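You operate a simulated robot arm through the tools that you are given. There is no shell and no other tool.

The job below is to be done with a simulated two-armed robot. You get a single attempt, and the scene is never put back.

TASK
Hold the belt reel and wind it to TAUT; tighten the blue seat's two bolts to 30 Nm.
Fine: grey driver; hang it back. Set down upright: grey driver.

The check looks at the end state, three seconds after you hand in, the way a careful person would. Anything else that was tipped, shoved, dropped, spilled or broken makes it a failure.

THE ROBOT
Two 7-joint arms with two-finger grippers on one trunk, on a base that drives. Base frame: it is fixed to the floor where the robot stands at the start and does not move with it; the origin is under the middle of the robot, x ahead of it, y to its left, z up. Units: m, degrees, N and s.
The left shoulder is at the start at [0.024, 0.22, 1.105], the right one opposite. With the tool pointing down near the work surface each hand reaches from about 0.2 to 0.76 m from the robot's upright axis, wherever it stands, measured 20 degrees to its own side. Places, roughly: belt reel dial [0.5, -0.2, 0.9]; four-dot seat bolt [0.6, -2.1, 0.4]; one-dot seat bolt [0.5, -0.9, 0.4]; three-dot seat bolt [0.5, -2.1, 0.4]; two-dot seat bolt [0.6, -0.9, 0.4]. Payload 2.2 kg a hand.
Tool frame (each hand has its own): the origin (TCP) lies between the finger pads and is the grasp point; the fingertips stand 0.019 m ahead of it; z points along the fingers, y is the line along which they close. Largest opening 0.116 m; the body of the gripper starts 0.07 m behind the TCP.
Orientation is that of the tool frame in the base frame, as a unit quaternion [x, y, z, w]. With the fingers straight down and closing along the base's y, the tool's x points along the base's -x, its y along +y and its z along -z.

THE INTERFACE
- The arms move only by the tool step_arm. It takes "left_deltas", "right_deltas" or both (then of equal length, played together; a hand with none holds still); each is a list of rows, each a list of 7 numbers: the finger opening in m, from 0 to 0.116, then the shift along the tool's x, y, z in m, then the turn, a rotation vector about the tool's x, y, z in degrees. In form: [[fingers, x, y, z, wx, wy, wz], ...]. A call has 1 to 20 rows; each row is the pose to reach, as a shift and turn from the pose commanded when the call began, along the tool's axes at that moment. A row lasts 0.2 s, in which the tool goes at most 0.05 m and 8.6 degrees; a call with a longer step from one row to the next is refused whole, and so is a gripper value outside its range. A pose out of reach is approached as far as the arm can. The call stops where the force on the tool passes 60 N (or 10 N more than at its start, if that is more) or the arm is blocked; 0.2 s more then pass. Each finger halts on what it meets, pressing with about 27 N; the grip force reading is that of the motor and also rises with nothing between the fingers. The clock runs only during rows and for 0.2 s after the last one: add rows that repeat a pose to give the fingers time. It gives the time, the measured TCP pose, the force on the tool (base axes), the opening and the grip force at its end, in the units of the frame above (readings bear some noise), with the torque about the TCP (base axes, N m) and any sound that the robot's microphone picked up, and new pictures: "pictures" is both (left out), scene, wrist or none (wrist: the cameras of the hands that moved).
- Cameras (640 x 400 px; columns grow to the right, rows downward): "scene" is now at [0.1165, -0.0454, 1.2881]; the picture's right is [-0.56, -0.83, 0.00], its down [-0.39, 0.26, -0.88] and it looks along [0.73, -0.49, -0.47] (base axes); focal length 214 px, centre (320, 200). "left" rides on the left gripper at [0.069, 0.015, -0.097] in its tool frame; the picture's right is [-0.22, 0.98, 0.00], its down [-0.76, -0.17, -0.63] and it looks along [-0.62, -0.14, 0.77] (tool axes); focal length 251 px, centre (320, 200). "right" rides on the right gripper at [0.069, -0.015, -0.097] in its tool frame; the picture's right is [0.22, 0.98, 0.00], its down [-0.76, 0.17, -0.63] and it looks along [-0.62, 0.14, 0.77] (tool axes); focal length 251 px, centre (320, 200). There is no depth. A picture from a camera that has moved, and an enlarged one, comes with that camera's place and axes in the base frame and with its lens.
- slide_trunk(by): slides the trunk up (or, below 0, down) by that many m; the arms and the scene camera ride with it, the base frame stays. It gives what a move gives, with no picture.
- steer(legs): drives the robot by 1 to 6 legs, each [ahead, left, turn to the left] in m, m and degrees, along the robot's own axes; the way and the turn of a leg run together, so that a leg with both is an arc; at most 1.5 m and 180 degrees a leg. The arms and the cameras ride along, it lands a little off, and it stops where it bumps. It gives what a move gives, and a new picture of the scene camera.
- pan_tilt(pan, tilt): turns the head with the scene camera to pan (to the left, within 80 degrees either way) and tilt (down, from -29 to 69), counted from straight ahead of the robot. It gives what a move gives, and a new picture of the scene camera.
- inspect(camera, box): a new picture of the part [left, top, right, bottom] of that camera's present view, enlarged. It takes no simulated time.
- job_done(): hands the job in; it is judged then, once.

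Places have to be worked out from the pictures, the camera data and where the tool is seen. Open the grippers and draw the arms clear of the work before you hand the job in, unless the task says otherwise.

The tools are called after "Emit:" as a command line: name --argument value ..., lists and objects as JSON in quotes. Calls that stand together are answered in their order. step_arm: Moves the arms, as the interface text tells. Its arguments: {"type":"object","properties":{"left_deltas":{"type":"array","items":{"type":"array","items":{"type":"number"}}},"right_deltas":{"type":"array","items":{"type":"array","items":{"type":"number"}}},"pictures":{"type":"string","enum":["both","scene","wrist","none"]}},"required":[]} The other tools are called the same way: slide_trunk (by) slides the trunk up or down; steer (legs) drives the base; pan_tilt (pan, tilt) turns the head that bears the scene camera; inspect (camera, box) takes an enlarged picture of a part of a camera's view; job_done () hands the job in.

At the start:

```text
time_s: 0.0
left_tcp_pos: [0.4744, -0.0032, 1.1892]
left_ee_rot: [0.0, 1.0, -0.002, -0.001]
left_contact_force: [-0.1, 0.4, 0.3]
left_wrist_torque: [-0.05, 0.03, 0.02]
left_gripper_width: 0.1158
left_gripper_force: 0.1
right_tcp_pos: [0.3592, -0.52, 1.2456]
right_ee_rot: [0.0, 1.0, -0.001, -0.001]
right_contact_force: [0.5, 0.5, 0.5]
right_wrist_torque: [-0.04, 0.0, -0.01]
right_gripper_width: 0.116
right_gripper_force: 0.1
trunk travel left (down, up): [-0.25, 0.24]
robot x, y, heading: [-0.0033, -0.001, -0.0]
head pan, tilt: [-34.1, 28.2]
```

scene: 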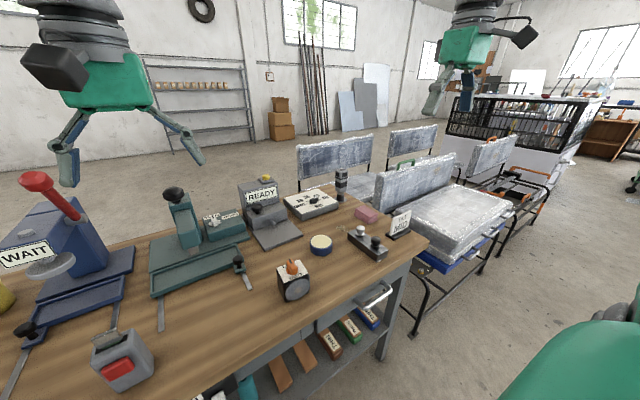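
right: 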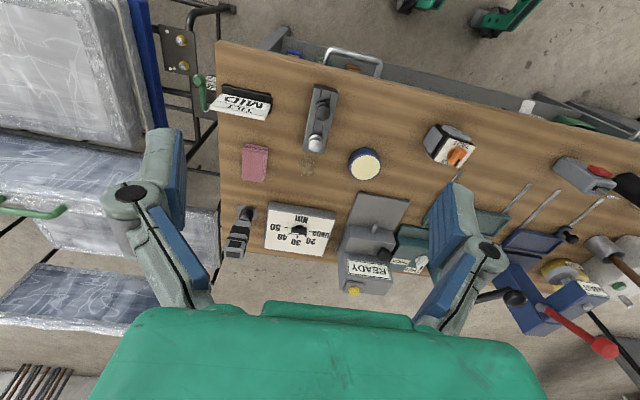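
left: 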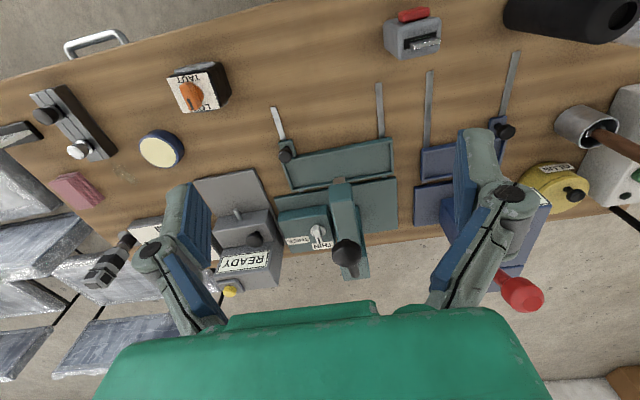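

I'll start by looking closely at the bench: the belt reel dial, the tools, and the seats.

Emit:
inspect --camera "scene" --box '[220, 160, 440, 300]'

Emit:
inspect --camera "right" --box '[200, 40, 520, 300]'

Emit:
inspect --camera "left" --box '[0, 40, 320, 300]'

Emit:
inspect --camera "scene" --box '[360, 100, 640, 300]'

```text
2.86 times, centred on (330, 230) of scene
camera zoom: at [0.1165, -0.0454, 1.2881], right [-0.56, -0.83, 0.0], down [-0.39, 0.26, -0.88], along [0.73, -0.49, -0.47], focal length 613 px, centre (291, 114)
```

zoom: 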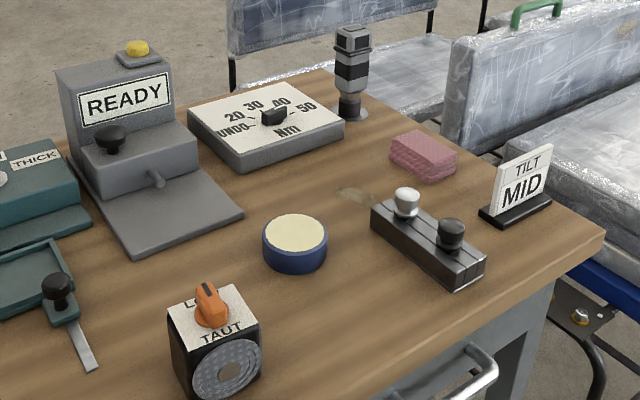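

```text
1.54 times, centred on (360, 170) of right
camera zoom: at [0.2908, -0.5361, 1.3414], right [-0.22, 0.98, 0.0], down [0.76, 0.17, 0.63], along [0.62, 0.13, -0.78], focal length 387 px, centre (258, 246)
```

zoom: 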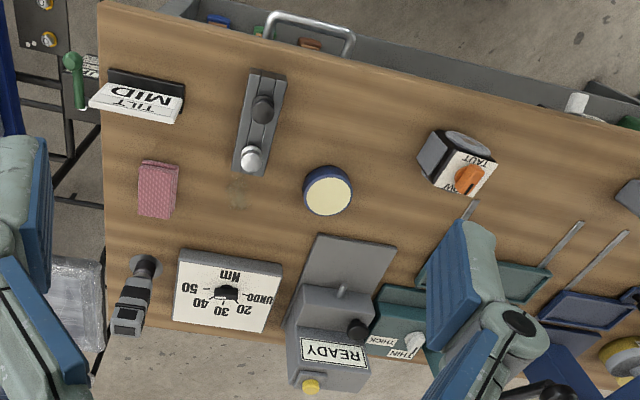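

```text
1.54 times, centred on (160, 170) of left
camera zoom: at [0.4054, 0.0136, 1.2858], right [0.22, 0.98, 0.0], down [0.76, -0.16, 0.63], along [0.62, -0.14, -0.78], focal length 387 px, centre (566, 246)
```

zoom: 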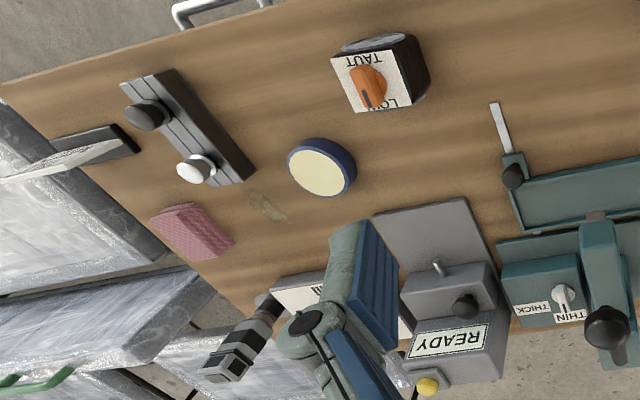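

```text
2.00 times, centred on (500, 200) of scene
camera zoom: at [0.1165, -0.0454, 1.2881], right [-0.56, -0.83, 0.0], down [-0.39, 0.26, -0.88], along [0.73, -0.49, -0.47], focal length 429 px, centre (-40, 200)
```

zoom: 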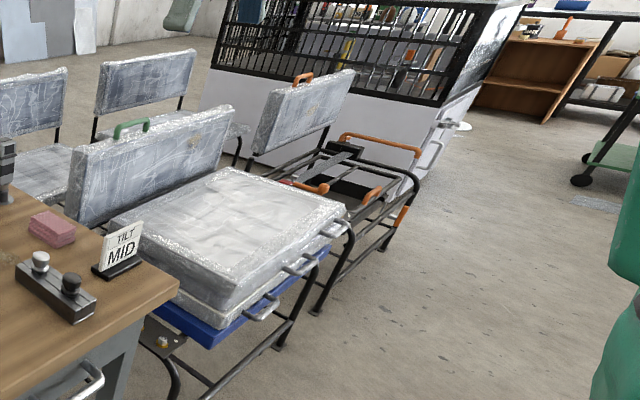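

The grey driver stands next to a torque box (UNDO/20/30/40/50 Nm). Now I'll look at the seats and bolts on the right by panning the head.

Emit:
pan_tilt --pan -60 --tilt 35

Emit:
inspect --camera "right" --box '[120, 0, 280, 100]'

Emit:
inspect --camera "right" --box '[210, 180, 350, 270]'

```text
time_s: 0.9
left_tcp_pos: [0.471, -0.0075, 1.1911]
left_ee_rot: [0.001, 1.0, -0.001, -0.001]
left_contact_force: [0.7, 0.4, -0.3]
left_wrist_torque: [0.03, 0.01, 0.01]
left_gripper_width: 0.1161
left_gripper_force: 0.0
right_tcp_pos: [0.3558, -0.5247, 1.2449]
right_ee_rot: [0.0, 1.0, 0.001, 0.001]
right_contact_force: [0.3, 0.0, 0.7]
right_wrist_torque: [0.01, -0.05, 0.02]
right_gripper_width: 0.1161
right_gripper_force: 0.0
trunk travel left (down, up): [-0.25, 0.24]
robot x, y, heading: [-0.0017, 0.003, -0.0]
head pan, tilt: [-60.0, 35.0]
camera scene: at [0.0848, -0.0741, 1.2775], right [-0.87, -0.5, 0.0], down [-0.29, 0.5, -0.82], along [0.41, -0.71, -0.57], focal length 214 px, centre (320, 200)
```

scene: 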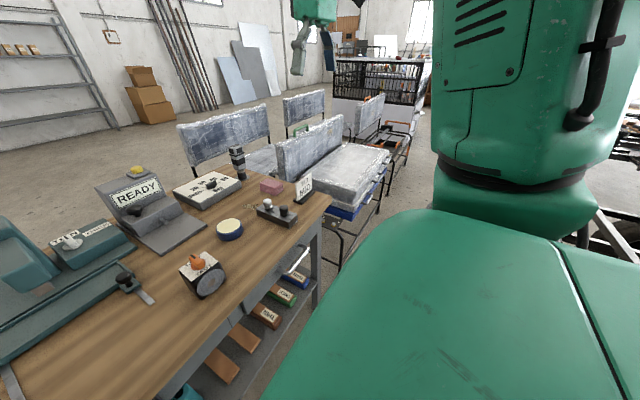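

```text
4.00 times, centred on (200, 50) of right
camera zoom: at [0.2879, -0.5401, 1.3403], right [-0.22, 0.98, 0.0], down [0.76, 0.17, 0.63], along [0.62, 0.14, -0.77], focal length 1006 px, centre (800, 800)
```

zoom: 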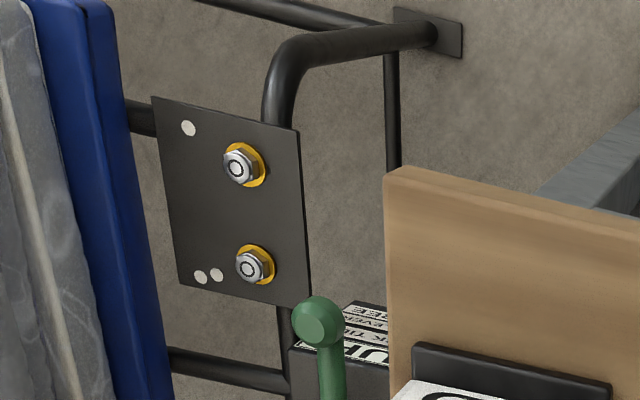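

```text
4.44 times, centred on (280, 225) of right
camera zoom: at [0.2879, -0.5401, 1.3403], right [-0.22, 0.98, 0.0], down [0.76, 0.17, 0.63], along [0.62, 0.14, -0.77], focal length 1118 px, centre (498, 89)
```

zoom: 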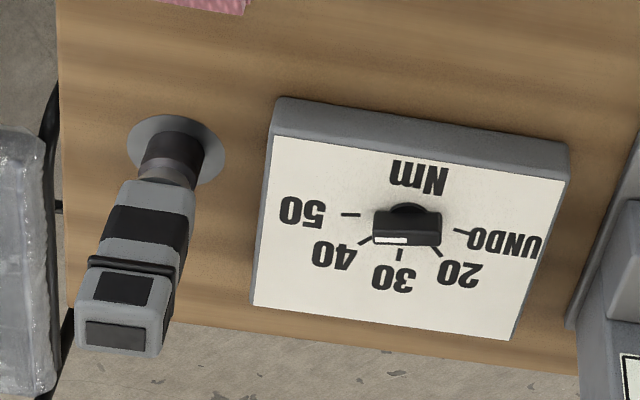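

The bracket by the bench end carries the one- and two-dot bolts, and there's a labelled box with a green lever. I'll zoom in on that label, on the reel, and on the far seats.

Emit:
inspect --camera "right" --box '[185, 65, 235, 97]'

Emit:
inspect --camera "scene" --box '[260, 80, 440, 220]'

Emit:
inspect --camera "scene" --box '[160, 230, 340, 350]'

Emit:
inspect --camera "left" --box '[150, 50, 250, 120]'

```text
12.50 times, centred on (210, 81) of right
camera zoom: at [0.2879, -0.5401, 1.3403], right [-0.22, 0.98, 0.0], down [0.76, 0.17, 0.63], along [0.62, 0.14, -0.77], focal length 3143 px, centre (1695, 1688)
```

zoom: 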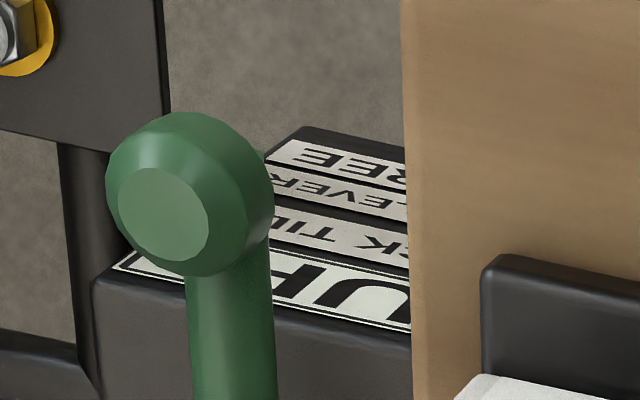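

```text
2.86 times, centred on (350, 150) of scene
camera zoom: at [0.0848, -0.0741, 1.2775], right [-0.87, -0.5, 0.0], down [-0.29, 0.5, -0.82], along [0.41, -0.71, -0.57], focal length 613 px, centre (234, 343)
```

zoom: 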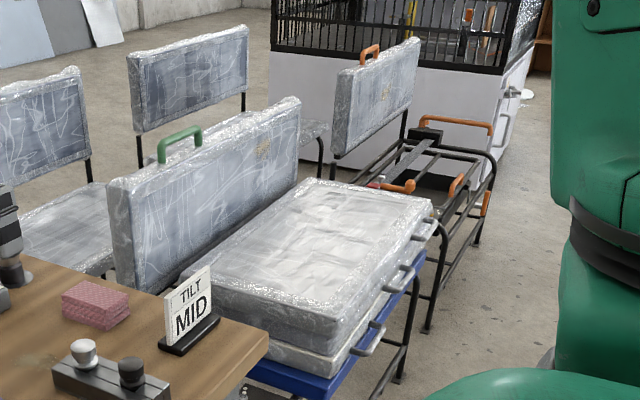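

```text
3.33 times, centred on (250, 290) of scene
camera zoom: at [0.0848, -0.0741, 1.2775], right [-0.87, -0.5, 0.0], down [-0.29, 0.5, -0.82], along [0.41, -0.71, -0.57], focal length 715 px, centre (553, -100)
```

zoom: 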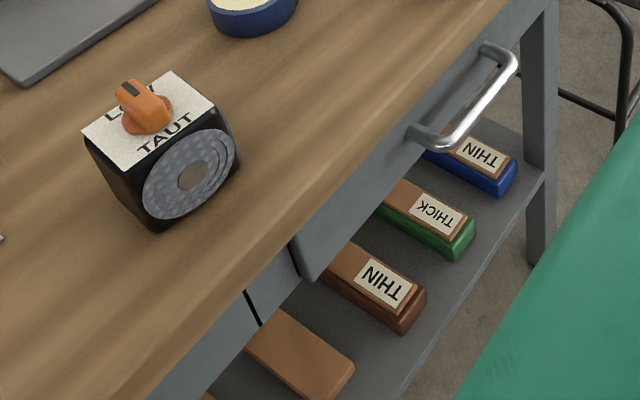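

```text
5.71 times, centred on (200, 85) of left
camera zoom: at [0.4027, 0.0097, 1.2869], right [0.22, 0.98, 0.0], down [0.76, -0.17, 0.63], along [0.62, -0.14, -0.77], focal length 1437 px, centre (1006, 857)
```

zoom: 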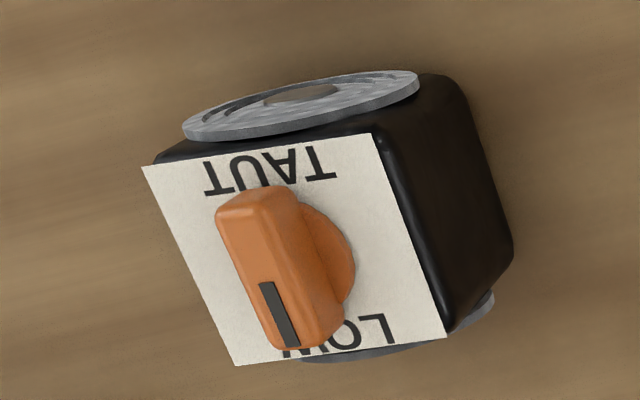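

The reel box stands loose on the bench, with its orange knob at the LOW side and TAUT facing the robot. I'll tilt the head down to see how much floor clearance there is between my base and the bench.

Emit:
pan_tilt --pan 0 --tilt 69

Emit:
pan_tilt --pan -80 --tilt 40

```text
time_s: 2.2
left_tcp_pos: [0.4705, -0.0091, 1.1908]
left_ee_rot: [0.001, 1.0, 0.0, 0.0]
left_contact_force: [-0.3, -0.6, -0.6]
left_wrist_torque: [0.0, 0.01, 0.01]
left_gripper_width: 0.1161
left_gripper_force: 0.1
right_tcp_pos: [0.3555, -0.5266, 1.2442]
right_ee_rot: [0.0, 1.0, 0.001, 0.001]
right_contact_force: [0.0, -0.3, 0.3]
right_wrist_torque: [0.02, -0.01, -0.02]
right_gripper_width: 0.1161
right_gripper_force: 0.0
trunk travel left (down, up): [-0.25, 0.24]
robot x, y, heading: [-0.003, 0.0019, 0.0]
head pan, tilt: [0.0, 68.8]
camera scene: at [0.0965, -0.005, 1.2337], right [0.0, -1.0, -0.01], down [-0.93, 0.0, -0.36], along [0.36, 0.0, -0.93], focal length 214 px, centre (320, 200)
```

scene: 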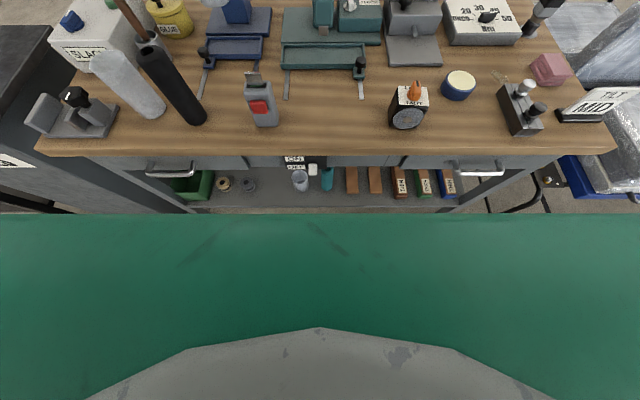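

```text
time_s: 3.7
left_tcp_pos: [0.472, -0.0135, 1.1914]
left_ee_rot: [0.0, 1.0, 0.001, 0.0]
left_contact_force: [0.4, 0.6, 0.2]
left_wrist_torque: [0.03, 0.01, -0.01]
left_gripper_width: 0.116
left_gripper_force: 0.0
right_tcp_pos: [0.3556, -0.5299, 1.2421]
right_ee_rot: [0.001, 1.0, 0.002, 0.002]
right_contact_force: [0.0, 0.6, 0.1]
right_wrist_torque: [-0.01, 0.04, -0.02]
right_gripper_width: 0.116
right_gripper_force: 0.1
trunk travel left (down, up): [-0.25, 0.24]
robot x, y, heading: [-0.0027, 0.0024, 0.2]
head pan, tilt: [-80.0, 40.0]
camera scene: at [0.0556, -0.0892, 1.2695], right [-0.98, -0.17, 0.0], down [-0.11, 0.64, -0.76], along [0.13, -0.75, -0.65], focal length 214 px, centre (320, 200)
```

scene: 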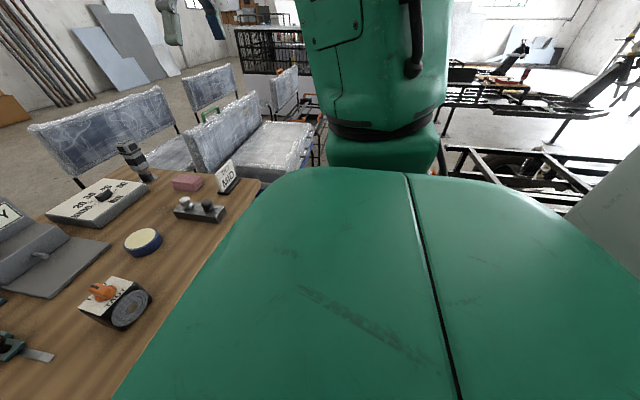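

The bench front edge is near x≈0.355 and the reel knob triangulates to about (0.48, -0.20, 0.88). I'll look over the left half of the bench for context before moving.

Emit:
pan_tilt --pan 20 --tilt 45

Emit:
pan_tilt --pan -20 --tilt 55

```text
time_s: 5.5
left_tcp_pos: [0.4705, -0.0096, 1.1904]
left_ee_rot: [0.001, 1.0, 0.001, 0.0]
left_contact_force: [0.3, 0.8, -0.2]
left_wrist_torque: [0.01, -0.03, 0.01]
left_gripper_width: 0.1159
left_gripper_force: 0.1
right_tcp_pos: [0.3555, -0.5288, 1.2427]
right_ee_rot: [0.0, 1.0, 0.002, 0.002]
right_contact_force: [-0.7, -0.4, -0.2]
right_wrist_torque: [0.06, 0.01, 0.0]
right_gripper_width: 0.1162
right_gripper_force: 0.1
trunk travel left (down, up): [-0.25, 0.24]
robot x, y, heading: [-0.0002, -0.0031, 0.0]
head pan, tilt: [20.0, 45.0]
camera scene: at [0.1172, 0.0244, 1.2626], right [0.34, -0.94, 0.0], down [-0.67, -0.24, -0.71], along [0.66, 0.24, -0.71], focal length 214 px, centre (320, 200)
```

scene: 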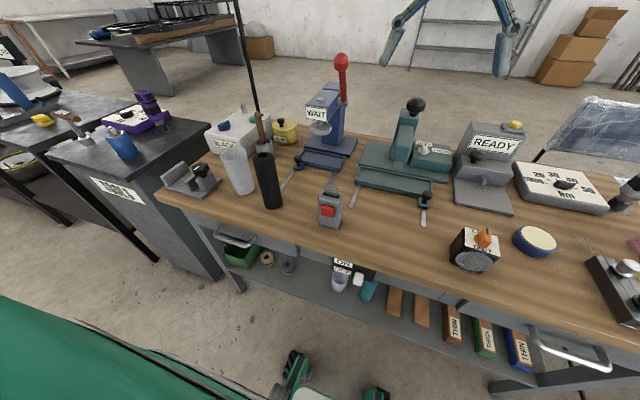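

```text
time_s: 6.6
left_tcp_pos: [0.4711, -0.0088, 1.1913]
left_ee_rot: [0.0, 1.0, 0.0, 0.0]
left_contact_force: [0.3, 0.5, 0.4]
left_wrist_torque: [0.01, 0.01, -0.01]
left_gripper_width: 0.116
left_gripper_force: 0.1
right_tcp_pos: [0.3563, -0.5275, 1.2445]
right_ee_rot: [-0.001, 1.0, 0.0, 0.001]
right_contact_force: [-0.6, -0.4, 0.0]
right_wrist_torque: [0.04, -0.02, 0.02]
right_gripper_width: 0.1161
right_gripper_force: 0.0
trunk travel left (down, up): [-0.25, 0.24]
robot x, y, heading: [0.0001, 0.0068, 0.1]
head pan, tilt: [-20.0, 55.0]
camera scene: at [0.1085, -0.027, 1.2491], right [-0.34, -0.94, 0.0], down [-0.77, 0.28, -0.57], along [0.54, -0.19, -0.82], focal length 214 px, centre (320, 200)
```

scene: 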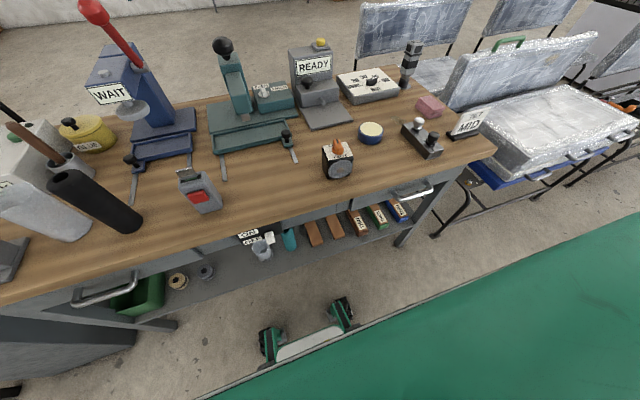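

Base front wheels are around x≈0.27 and the bench edge at 0.355, so sideways driving is clear. I'll shift 0.2 m right so the reel is straight ahead of the trunk.

Emit:
steer --legs '[[0.0, -0.2, 0.0]]'

Emit:
inspect --camera "left" --box '[240, 60, 400, 160]'

Emit:
inspect --camera "right" --box '[0, 0, 640, 400]'

```text
time_s: 8.2
left_tcp_pos: [0.4711, -0.21, 1.1909]
left_ee_rot: [0.001, 1.0, 0.001, 0.001]
left_contact_force: [-0.4, 0.7, -0.2]
left_wrist_torque: [0.02, 0.0, 0.0]
left_gripper_width: 0.116
left_gripper_force: 0.1
right_tcp_pos: [0.3558, -0.7274, 1.2435]
right_ee_rot: [0.0, 1.0, 0.002, 0.0]
right_contact_force: [-0.2, 0.0, 0.7]
right_wrist_torque: [0.02, -0.01, 0.0]
right_gripper_width: 0.1162
right_gripper_force: 0.0
trunk travel left (down, up): [-0.25, 0.24]
robot x, y, heading: [0.0004, -0.2048, -0.0]
head pan, tilt: [-20.0, 55.0]
camera scene: at [0.1088, -0.2232, 1.2491], right [-0.34, -0.94, 0.0], down [-0.77, 0.28, -0.57], along [0.54, -0.2, -0.82], focal length 214 px, centre (320, 200)
```

scene: 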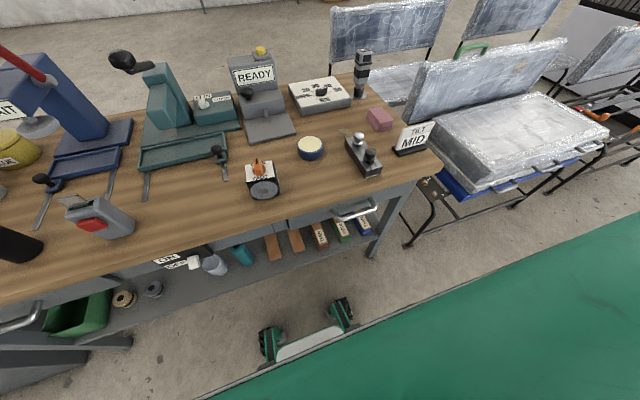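

```text
4.00 times, centred on (320, 110) of left
camera zoom: at [0.4028, -0.1932, 1.2867], right [0.22, 0.98, 0.0], down [0.76, -0.17, 0.63], along [0.62, -0.14, -0.77], focal length 1006 px, centre (320, 560)
```

zoom: 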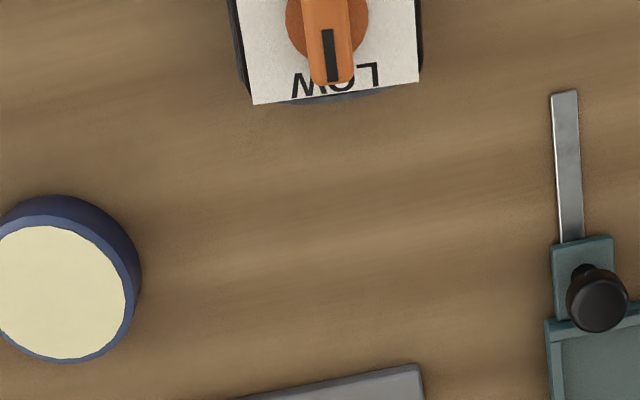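

```text
1.00 times, centred on (320, 200) of right (not enlarged: the box is as wide or as high as the picture)
camera zoom: at [0.2878, -0.7429, 1.339], right [-0.21, 0.98, 0.0], down [0.76, 0.16, 0.63], along [0.62, 0.14, -0.77], focal length 251 px, centre (320, 200)
```

zoom: 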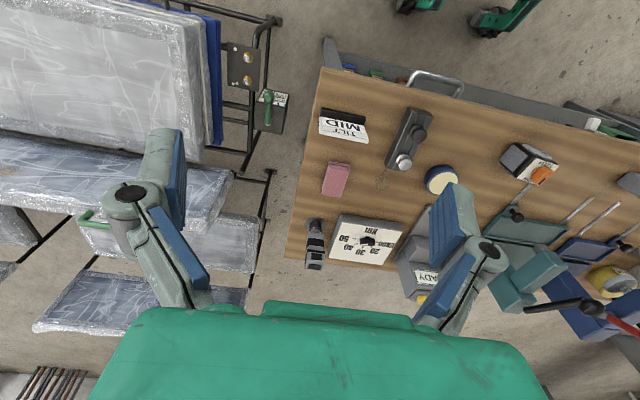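

The knob's stripe points to LOW. From here the right camera sees the tilt lever plate too, so I'll zoom in to read it.

Emit:
inspect --camera "right" --box '[210, 20, 310, 140]'

Emit:
inspect --camera "right" --box '[250, 80, 300, 140]'

Emit:
inspect --camera "right" --box '[290, 200, 420, 280]'

```text
3.33 times, centred on (260, 80) of right
camera zoom: at [0.2878, -0.7429, 1.339], right [-0.21, 0.98, 0.0], down [0.76, 0.16, 0.63], along [0.62, 0.14, -0.77], focal length 838 px, centre (520, 600)
```

zoom: 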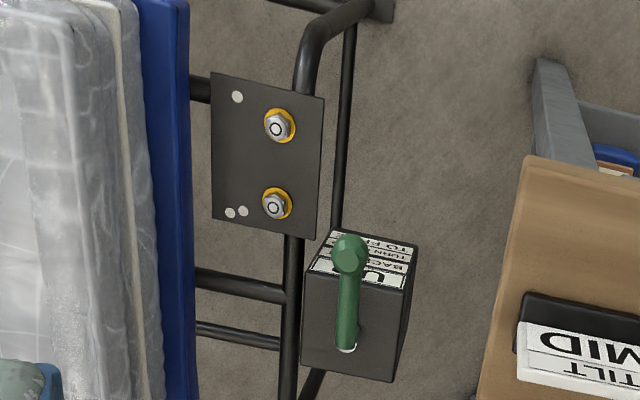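

```text
6.67 times, centred on (275, 110) of right
camera zoom: at [0.2878, -0.7429, 1.339], right [-0.21, 0.98, 0.0], down [0.76, 0.16, 0.63], along [0.62, 0.14, -0.77], focal length 1676 px, centre (620, 800)
```

zoom: 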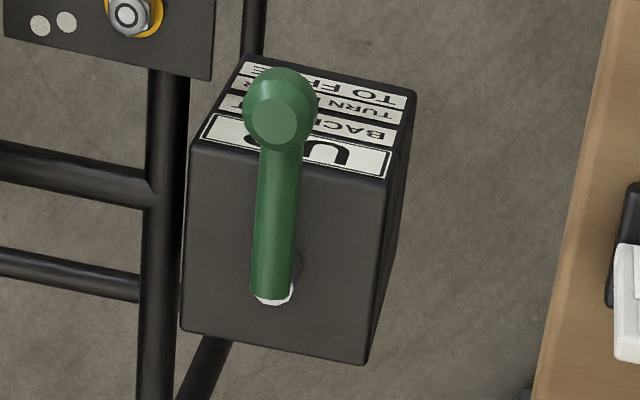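

```text
4.92 times, centred on (355, 240) of right
camera zoom: at [0.2878, -0.7429, 1.339], right [-0.21, 0.98, 0.0], down [0.76, 0.16, 0.63], along [0.62, 0.14, -0.77], focal length 1238 px, centre (148, 3)
```

zoom: 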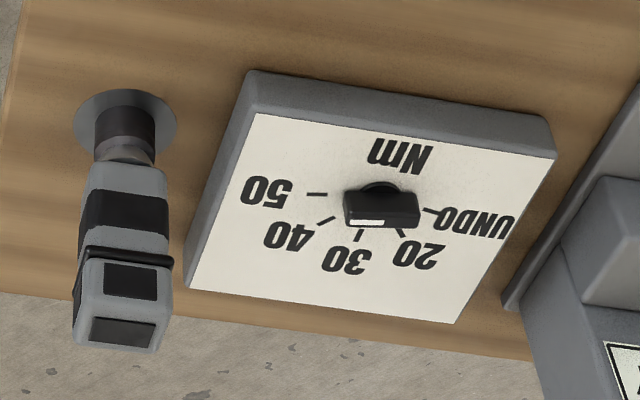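

The torque knob's white stripe points to 50 and the reel knob to LOW. Let me get close, high-zoom views of the reel from two cameras for exact triangulation.

Emit:
inspect --camera "left" --box '[270, 20, 370, 100]'

Emit:
inspect --camera "scene" --box '[222, 140, 302, 210]'

Emit:
inspect --camera "right" --box '[490, 130, 570, 200]'

```text
5.00 times, centred on (320, 60) of left
camera zoom: at [0.4028, -0.1932, 1.2867], right [0.22, 0.98, 0.0], down [0.76, -0.17, 0.63], along [0.62, -0.14, -0.77], focal length 1257 px, centre (320, 900)
```

zoom: 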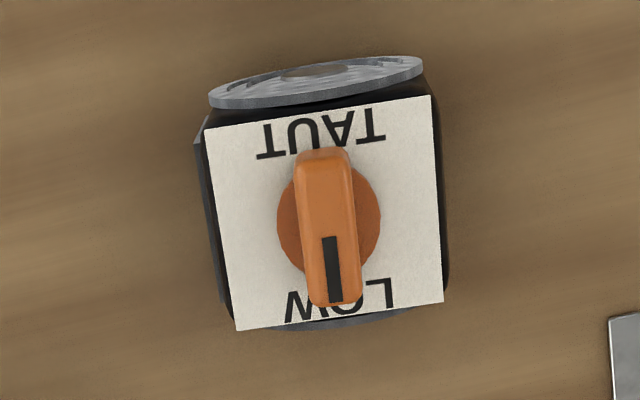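

```text
5.71 times, centred on (262, 175) of scene
camera zoom: at [0.1088, -0.2232, 1.2491], right [-0.34, -0.94, 0.0], down [-0.77, 0.28, -0.57], along [0.54, -0.2, -0.82], focal length 1226 px, centre (651, 343)
```

zoom: 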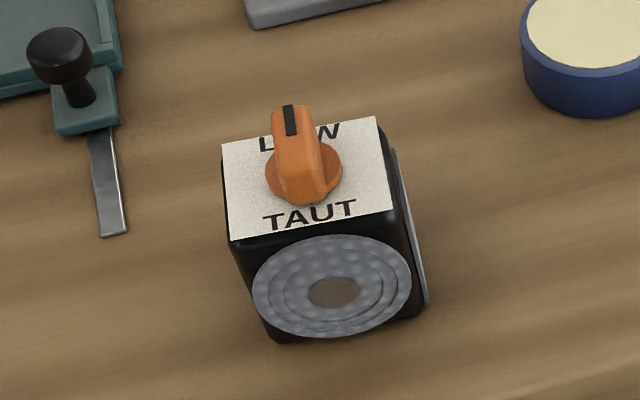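

```text
5.71 times, centred on (530, 165) of right
camera zoom: at [0.2878, -0.7429, 1.339], right [-0.21, 0.98, 0.0], down [0.76, 0.16, 0.63], along [0.62, 0.14, -0.77], focal length 1437 px, centre (-880, 400)
```

zoom: 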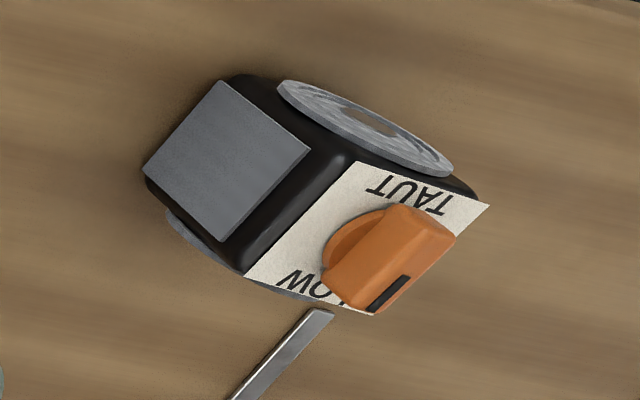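

Triangulated: reel box top z≈0.877, centre (0.480,-0.2085), yaw ≈-5°, bench ≈0.80, knob blade along x (8° off), top z≈0.90. I'll take the left hand out to the left of the reel, turning it so it can come in from +y side and close along x.

Emit:
step_arm --left_deltas '[[0.116, 0, 0.02, 0.01, 0, 0, 7.9], [0.116, 0, 0.04, 0.02, 0, 0, 15.8], [0.116, 0, 0.06, 0.03, 0, 0, 23.7], [0.116, 0, 0.08, 0.04, 0, 0, 31.6], [0.116, 0, 0.1, 0.05, 0, 0, 39.5], [0.116, 0, 0.12, 0.06, 0, 0, 47.4], [0.116, 0, 0.14, 0.07, 0, 0, 55.3], [0.116, 0, 0.16, 0.08, 0, 0, 63.2], [0.116, 0, 0.18, 0.09, 0, 0, 71.1], [0.116, 0, 0.2, 0.1, 0, 0, 79.0], [0.116, 0, 0.22, 0.12, 0, 0, 86.9], [0.116, -0.009, 0.24, 0.14, 0, 0, 94.9]]' --pictures "both"

```text
time_s: 10.8
left_tcp_pos: [0.4816, 0.028, 1.0521]
left_ee_rot: [0.739, 0.674, 0.001, -0.001]
left_contact_force: [-0.2, 0.1, -0.3]
left_wrist_torque: [0.0, 0.01, -0.04]
left_gripper_width: 0.116
left_gripper_force: 0.1
right_tcp_pos: [0.3541, -0.7277, 1.242]
right_ee_rot: [0.0, 1.0, 0.002, 0.002]
right_contact_force: [-0.5, -0.7, -0.4]
right_wrist_torque: [-0.01, 0.02, 0.0]
right_gripper_width: 0.1162
right_gripper_force: 0.1
trunk travel left (down, up): [-0.25, 0.24]
robot x, y, heading: [0.0007, -0.1996, -0.2]
head pan, tilt: [-20.0, 55.0]
camera scene: at [0.1098, -0.2207, 1.249], right [-0.34, -0.94, 0.0], down [-0.77, 0.28, -0.57], along [0.54, -0.2, -0.82], focal length 214 px, centre (320, 200)
camera left: at [0.5038, 0.0976, 1.1474], right [0.95, -0.3, 0.0], down [-0.23, -0.74, 0.63], along [-0.19, -0.6, -0.78], focal length 251 px, centre (320, 200)
```

scene: 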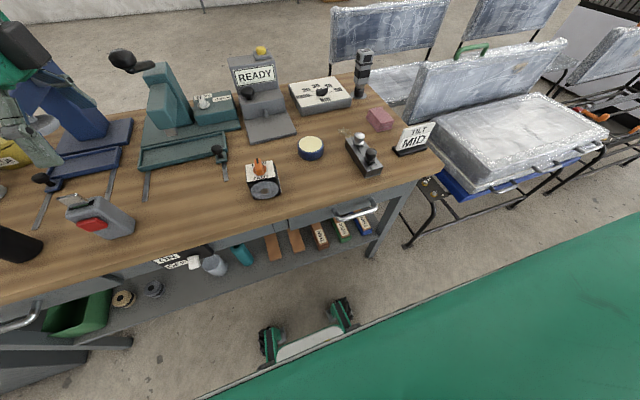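
left: 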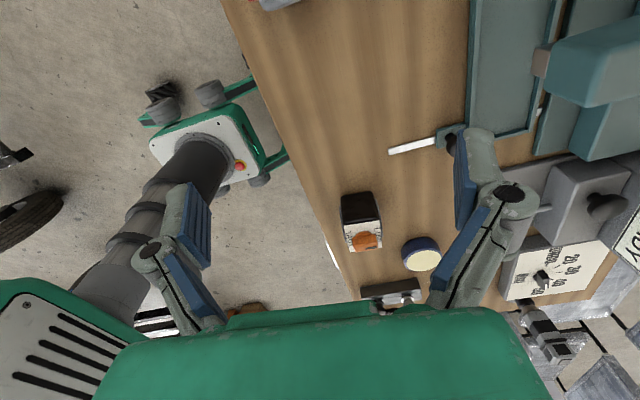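

The left hand is clear at (0.48,0.03,1.05) and its camera sees the reel and base. Now I'll tilt it 45° and move to a pre-grasp up-left of the reel.

Emit:
step_arm --left_deltas '[[0.116, -0.01, 0.002, 0.0, 0, -7.5, 0], [0.116, -0.03, 0.004, 0.01, 0, -15, 0], [0.116, -0.05, 0.007, 0.03, 0, -22.5, 0], [0.116, -0.07, 0.01, 0.05, 0, -30, 0], [0.116, -0.09, 0.013, 0.075, 0, -37.5, 0], [0.116, -0.11, 0.016, 0.1, 0, -45, 0], [0.116, -0.132, 0.0187, 0.127, 0, -45, 0], [0.116, -0.132, 0.0187, 0.127, 0, -45, 0]]' --pictures "both"

```text
time_s: 12.6
left_tcp_pos: [0.4856, -0.1105, 0.9254]
left_ee_rot: [0.683, 0.624, -0.279, 0.257]
left_contact_force: [0.5, -0.5, 0.9]
left_wrist_torque: [0.0, 0.0, -0.02]
left_gripper_width: 0.116
left_gripper_force: 0.1
right_tcp_pos: [0.3533, -0.7355, 1.242]
right_ee_rot: [0.001, 1.0, 0.006, 0.001]
right_contact_force: [-0.7, -0.3, -0.5]
right_wrist_torque: [0.03, 0.02, -0.02]
right_gripper_width: 0.1161
right_gripper_force: 0.0
trunk travel left (down, up): [-0.25, 0.24]
robot x, y, heading: [-0.0006, -0.2012, -0.4]
head pan, tilt: [-20.0, 55.0]
camera scene: at [0.1086, -0.2297, 1.2491], right [-0.34, -0.94, 0.0], down [-0.77, 0.28, -0.57], along [0.54, -0.19, -0.82], focal length 214 px, centre (320, 200)
camera left: at [0.5122, 0.0053, 0.9453], right [0.96, -0.24, 0.15], down [-0.18, -0.08, 0.98], along [-0.22, -0.97, -0.12], focal length 251 px, centre (320, 200)
```

scene: 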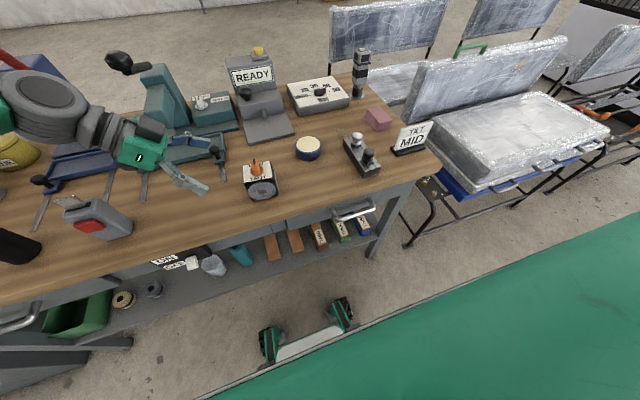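
left: 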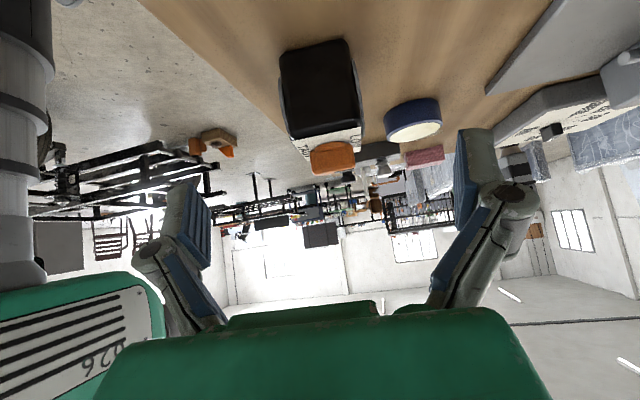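

Pre-grasp reached. I'll slide in along the tool axis to the reel with fingers still open and check centring before closing.

Emit:
step_arm --left_deltas '[[0.116, 0.001, 0.0, 0.025, 0, 0, 0], [0.116, 0.002, 0.001, 0.05, 0, 0, 0], [0.116, 0.003, 0.001, 0.075, 0, 0, 0], [0.116, 0.004, 0.001, 0.1, 0, 0, 0], [0.116, 0.004, 0.001, 0.1166, 0, 0, 0], [0.116, 0.004, 0.001, 0.1166, 0, 0, 0]]' --pictures "wrist"

Emit:
inspect --camera "scene" --box '[202, 130, 322, 220]'

```text
time_s: 13.9
left_tcp_pos: [0.4808, -0.1776, 0.8379]
left_ee_rot: [0.681, 0.624, -0.282, 0.261]
left_contact_force: [0.6, 0.7, -0.1]
left_wrist_torque: [0.03, 0.03, 0.0]
left_gripper_width: 0.116
left_gripper_force: 0.0
right_tcp_pos: [0.3524, -0.719, 1.2476]
right_ee_rot: [0.0, 1.0, -0.001, 0.001]
right_contact_force: [0.8, -0.9, -0.1]
right_wrist_torque: [0.0, -0.01, 0.01]
right_gripper_width: 0.116
right_gripper_force: 0.1
trunk travel left (down, up): [-0.25, 0.24]
robot x, y, heading: [-0.0008, -0.1938, 0.1]
head pan, tilt: [-20.0, 55.0]
camera left: at [0.5065, -0.0619, 0.8567], right [0.96, -0.24, 0.15], down [-0.18, -0.07, 0.98], along [-0.22, -0.97, -0.11], focal length 251 px, centre (320, 200)
```

left: 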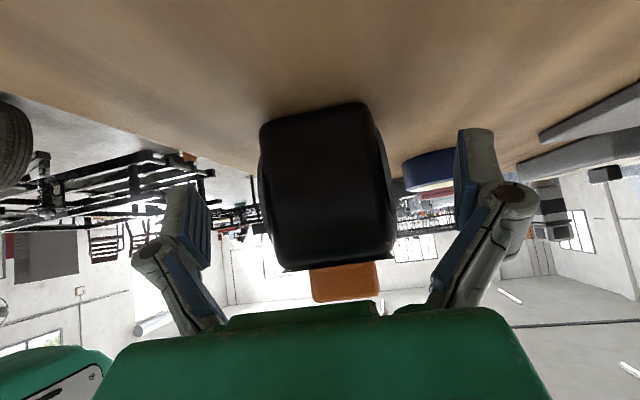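

```text
4.44 times, centred on (262, 175) of scene
camera zoom: at [0.1089, -0.2166, 1.2492], right [-0.34, -0.94, 0.01], down [-0.77, 0.28, -0.57], along [0.54, -0.2, -0.82], focal length 953 px, centre (578, 311)
```

zoom: 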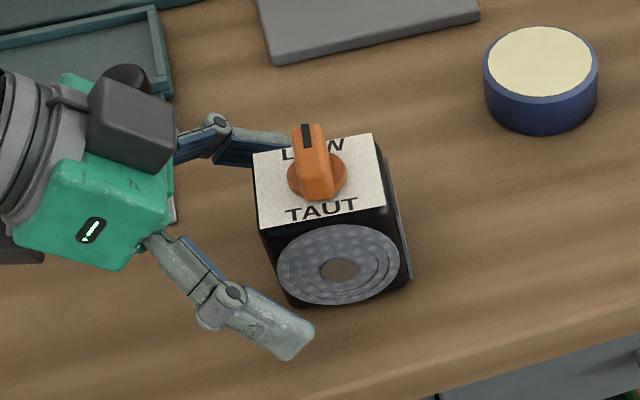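

The fingers straddle the reel discs evenly. There's a dark module on top of the left hand that could get in the right hand's way, so I'll look at a wider zoom before closing.

Emit:
inspect --camera "scene" --box '[130, 90, 330, 230]'

Emit:
inspect --camera "right" --box '[440, 100, 640, 300]'

```text
2.86 times, centred on (230, 160) of scene
camera zoom: at [0.1089, -0.2166, 1.2492], right [-0.34, -0.94, 0.01], down [-0.77, 0.28, -0.57], along [0.54, -0.2, -0.82], focal length 613 px, centre (577, 314)
```

zoom: 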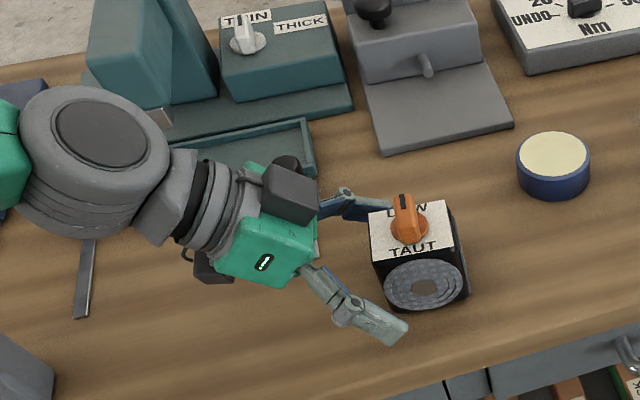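

```text
2.00 times, centred on (540, 200) of right
camera zoom: at [0.2844, -0.7353, 1.3424], right [-0.22, 0.98, 0.0], down [0.75, 0.17, 0.64], along [0.62, 0.14, -0.77], focal length 503 px, centre (-120, 200)
```

zoom: 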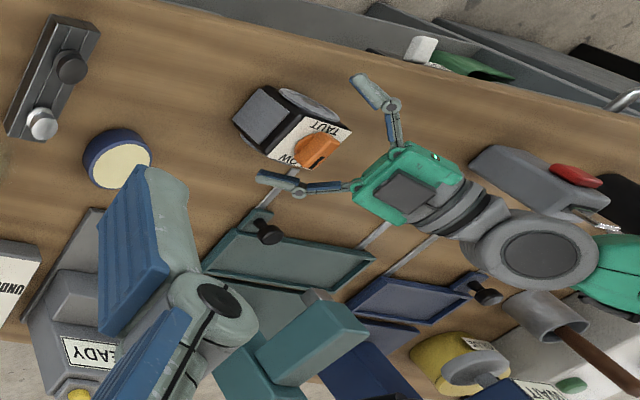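

The module sits ~5 cm above the hand axis, so I'll flatten the left hand to 60° from vertical and shift 8 mm further in, giving the right hand more room, still with open fingers.

Emit:
step_arm --left_deltas '[[0.116, -0.007, 0.0005, -0.0015, 0, -3, 0], [0.116, -0.0141, 0.0007, -0.0029, 0, -9, 0], [0.116, -0.0141, 0.0007, -0.0029, 0, -15, 0], [0.116, -0.0141, 0.0007, -0.0029, 0, -15, 0]]' --pictures "wrist"

Emit:
inspect --camera "scene" --box '[162, 110, 322, 230]'

```text
time_s: 14.9
left_tcp_pos: [0.4805, -0.1878, 0.8524]
left_ee_rot: [0.639, 0.584, -0.368, 0.339]
left_contact_force: [0.4, 0.0, 0.5]
left_wrist_torque: [-0.01, 0.0, 0.0]
left_gripper_width: 0.1159
left_gripper_force: 0.1
right_tcp_pos: [0.3526, -0.7241, 1.2456]
right_ee_rot: [0.0, 1.0, 0.001, 0.002]
right_contact_force: [-1.0, -0.1, 0.7]
right_wrist_torque: [-0.01, 0.03, 0.01]
right_gripper_width: 0.116
right_gripper_force: 0.0
trunk travel left (down, up): [-0.25, 0.24]
robot x, y, heading: [-0.0037, -0.2012, -0.1]
head pan, tilt: [-20.0, 55.0]
camera left: at [0.5062, -0.0709, 0.8397], right [0.96, -0.19, 0.19], down [-0.15, 0.19, 0.97], along [-0.22, -0.96, 0.15], focal length 251 px, centre (320, 200)
```

left: 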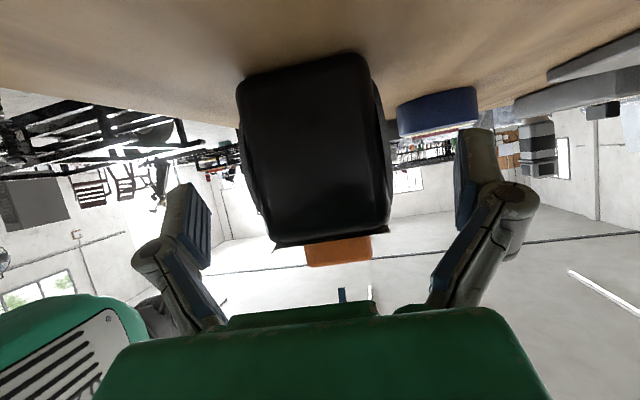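

```text
3.33 times, centred on (242, 170) of scene
camera zoom: at [0.109, -0.2195, 1.2492], right [-0.34, -0.94, 0.0], down [-0.77, 0.28, -0.57], along [0.54, -0.2, -0.82], focal length 715 px, centre (580, 300)
```

zoom: 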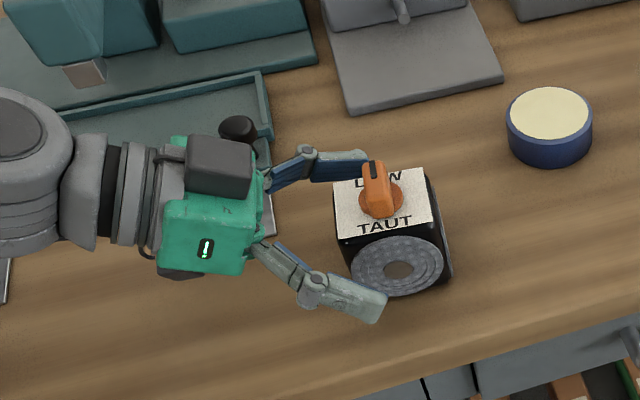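

The reel is centred between the fingers to within about 2 mm. Closing the left gripper gradually on the discs.

Emit:
step_arm --left_deltas '[[0.1, 0, 0, 0, 0, 0, 0], [0.092, 0, 0, 0, 0, 0, 0], [0.086, 0, 0, 0, 0, 0, 0], [0.08, 0, 0, 0, 0, 0, 0], [0.074, 0, 0, 0, 0, 0, 0], [0.068, 0, 0, 0, 0, 0, 0], [0.06, 0, 0, 0, 0, 0, 0]]' --pictures "wrist"

Emit:
inspect --camera "scene" --box '[162, 110, 322, 230]'

```text
time_s: 16.6
left_tcp_pos: [0.4794, -0.1889, 0.8519]
left_ee_rot: [0.64, 0.584, -0.369, 0.338]
left_contact_force: [0.0, 0.1, 0.0]
left_wrist_torque: [0.02, 0.02, 0.0]
left_gripper_width: 0.0596
left_gripper_force: 0.0
right_tcp_pos: [0.3534, -0.7251, 1.2443]
right_ee_rot: [-0.001, 1.0, 0.001, 0.002]
right_contact_force: [-0.4, 0.9, -0.5]
right_wrist_torque: [-0.01, -0.01, 0.02]
right_gripper_width: 0.1162
right_gripper_force: 0.1
trunk travel left (down, up): [-0.25, 0.24]
robot x, y, heading: [-0.0027, -0.1977, 0.0]
head pan, tilt: [-20.0, 55.0]
camera left: at [0.5061, -0.072, 0.8397], right [0.96, -0.19, 0.19], down [-0.15, 0.18, 0.97], along [-0.22, -0.96, 0.15], focal length 251 px, centre (320, 200)
```

left: 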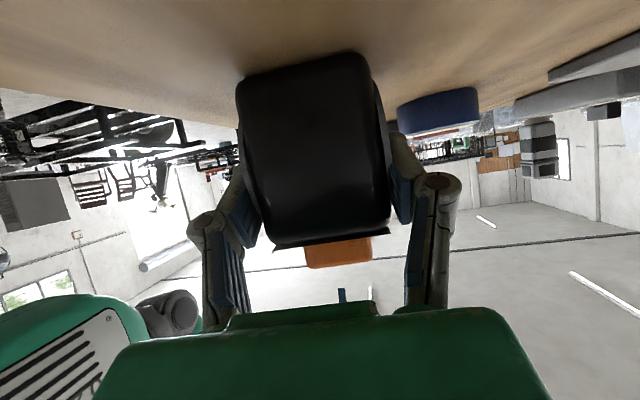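

```text
3.33 times, centred on (242, 170) of scene
camera zoom: at [0.109, -0.2219, 1.2491], right [-0.34, -0.94, 0.0], down [-0.77, 0.28, -0.57], along [0.54, -0.2, -0.82], focal length 715 px, centre (580, 300)
```

zoom: 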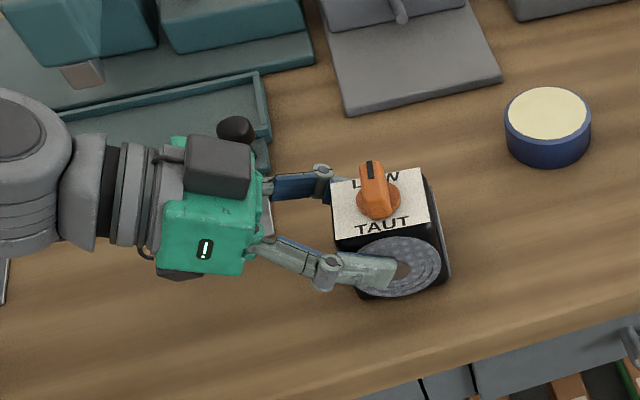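

Width 0.06 and no contact force yet, so I'll keep closing slowly.

Emit:
step_arm --left_deltas '[[0.057, 0, 0, 0, 0, 0, 0], [0.053, 0, 0, 0, 0, 0, 0], [0.049, 0, 0, 0, 0, 0, 0], [0.045, 0, 0, 0, 0, 0, 0], [0.04, 0, 0, 0, 0, 0, 0], [0.035, 0, 0, 0, 0, 0, 0], [0.03, 0, 0, 0, 0, 0, 0]]' --pictures "wrist"

Emit:
inspect --camera "scene" --box '[162, 110, 322, 230]'

```text
time_s: 18.1
left_tcp_pos: [0.4798, -0.1899, 0.8517]
left_ee_rot: [0.64, 0.584, -0.368, 0.337]
left_contact_force: [0.7, -1.0, -0.2]
left_wrist_torque: [-0.11, 0.01, 0.03]
left_gripper_width: 0.0572
left_gripper_force: 27.2
right_tcp_pos: [0.3526, -0.7275, 1.2439]
right_ee_rot: [0.0, 1.0, 0.002, 0.002]
right_contact_force: [0.3, 0.4, 0.2]
right_wrist_torque: [0.03, 0.0, 0.01]
right_gripper_width: 0.1162
right_gripper_force: 0.1
trunk travel left (down, up): [-0.25, 0.24]
robot x, y, heading: [-0.0046, -0.1981, 0.1]
head pan, tilt: [-20.0, 55.0]
camera left: at [0.5062, -0.0738, 0.84], right [0.96, -0.19, 0.19], down [-0.15, 0.18, 0.97], along [-0.22, -0.96, 0.15], focal length 251 px, centre (320, 200)
```

left: 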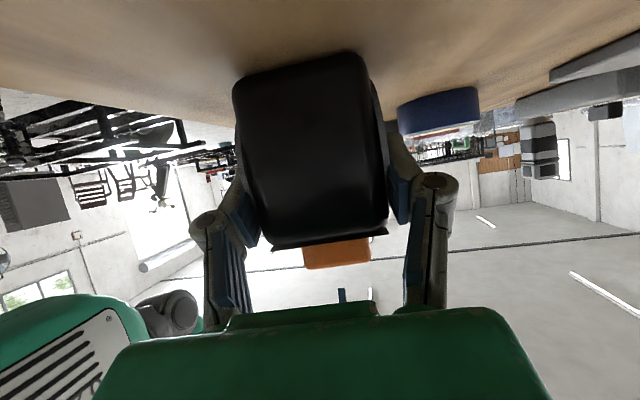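

```text
3.33 times, centred on (242, 170) of scene
camera zoom: at [0.1091, -0.2244, 1.249], right [-0.34, -0.94, 0.0], down [-0.77, 0.28, -0.57], along [0.54, -0.2, -0.82], focal length 715 px, centre (580, 300)
```

zoom: 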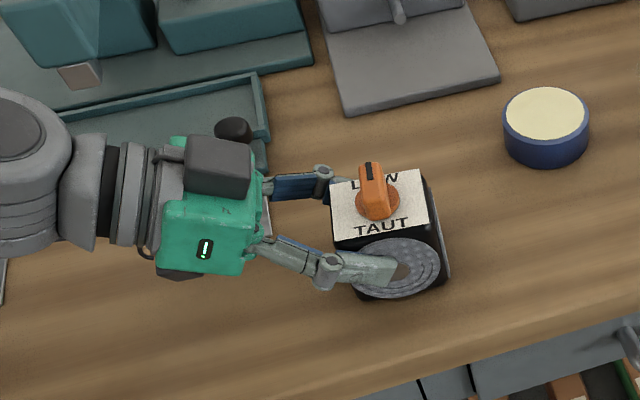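

Left hand now holds the reel firmly (27 N, width 0.057). Next I bring the right hand over the knob, at z≈1.05, turned 8° to match the blade.

Emit:
step_arm --right_deltas '[[0.1, -0.01, 0.035, 0.0, 0, 0, 1], [0.09, -0.02, 0.075, 0.01, 0, 0, 2], [0.08, -0.03, 0.115, 0.02, 0, 0, 3], [0.07, -0.04, 0.155, 0.03, 0, 0, 4], [0.06, -0.05, 0.195, 0.045, 0, 0, 5], [0.05, -0.06, 0.235, 0.06, 0, 0, 6], [0.05, -0.07, 0.275, 0.075, 0, 0, 7], [0.05, -0.08, 0.315, 0.09, 0, 0, 8], [0.05, -0.09, 0.355, 0.105, 0, 0, 8], [0.05, -0.1, 0.395, 0.12, 0, 0, 8], [0.05, -0.11, 0.435, 0.14, 0, 0, 8], [0.05, -0.12, 0.475, 0.165, 0, 0, 8], [0.05, -0.126, 0.519, 0.18, 0, 0, 8], [0.05, -0.126, 0.519, 0.19, 0, 0, 8], [0.05, -0.126, 0.519, 0.19, 0, 0, 8]]' --pictures "both"

```text
time_s: 21.4
left_tcp_pos: [0.4794, -0.1882, 0.8511]
left_ee_rot: [0.639, 0.584, -0.368, 0.339]
left_contact_force: [0.1, 1.3, 0.7]
left_wrist_torque: [0.14, 0.08, -0.02]
left_gripper_width: 0.0569
left_gripper_force: 26.6
right_tcp_pos: [0.4865, -0.2101, 1.0763]
right_ee_rot: [0.078, 0.997, 0.019, 0.01]
right_contact_force: [0.4, -0.5, 0.9]
right_wrist_torque: [-0.02, -0.02, 0.01]
right_gripper_width: 0.0499
right_gripper_force: 0.0
right hand out of reach, approached as far as the arm can: row 7
trunk travel left (down, up): [-0.25, 0.24]
robot x, y, heading: [-0.0011, -0.1994, -0.1]
head pan, tilt: [-20.0, 55.0]
camera scene: at [0.1096, -0.2034, 1.2444], right [-0.11, -0.99, 0.0], down [-0.85, 0.09, -0.52], along [0.51, -0.06, -0.86], focal length 214 px, centre (320, 200)
camera right: at [0.4142, -0.2186, 1.1698], right [-0.06, 1.0, 0.04], down [0.76, 0.02, 0.65], along [0.65, 0.07, -0.76], focal length 251 px, centre (320, 200)
```

scene: 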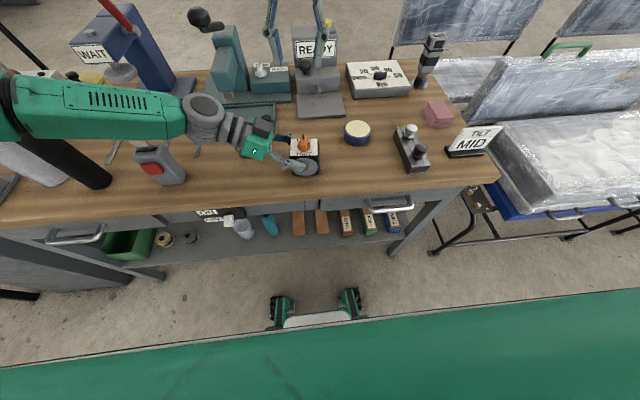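
right: 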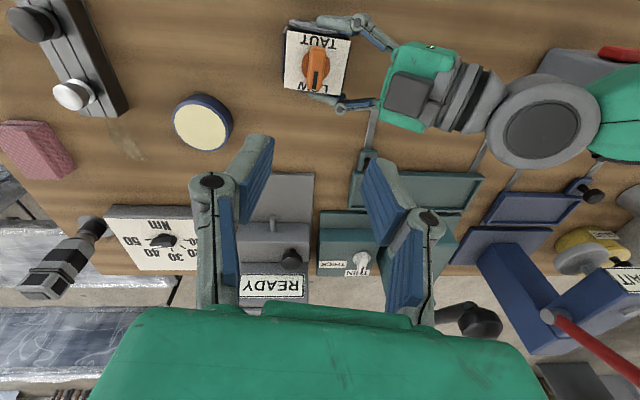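

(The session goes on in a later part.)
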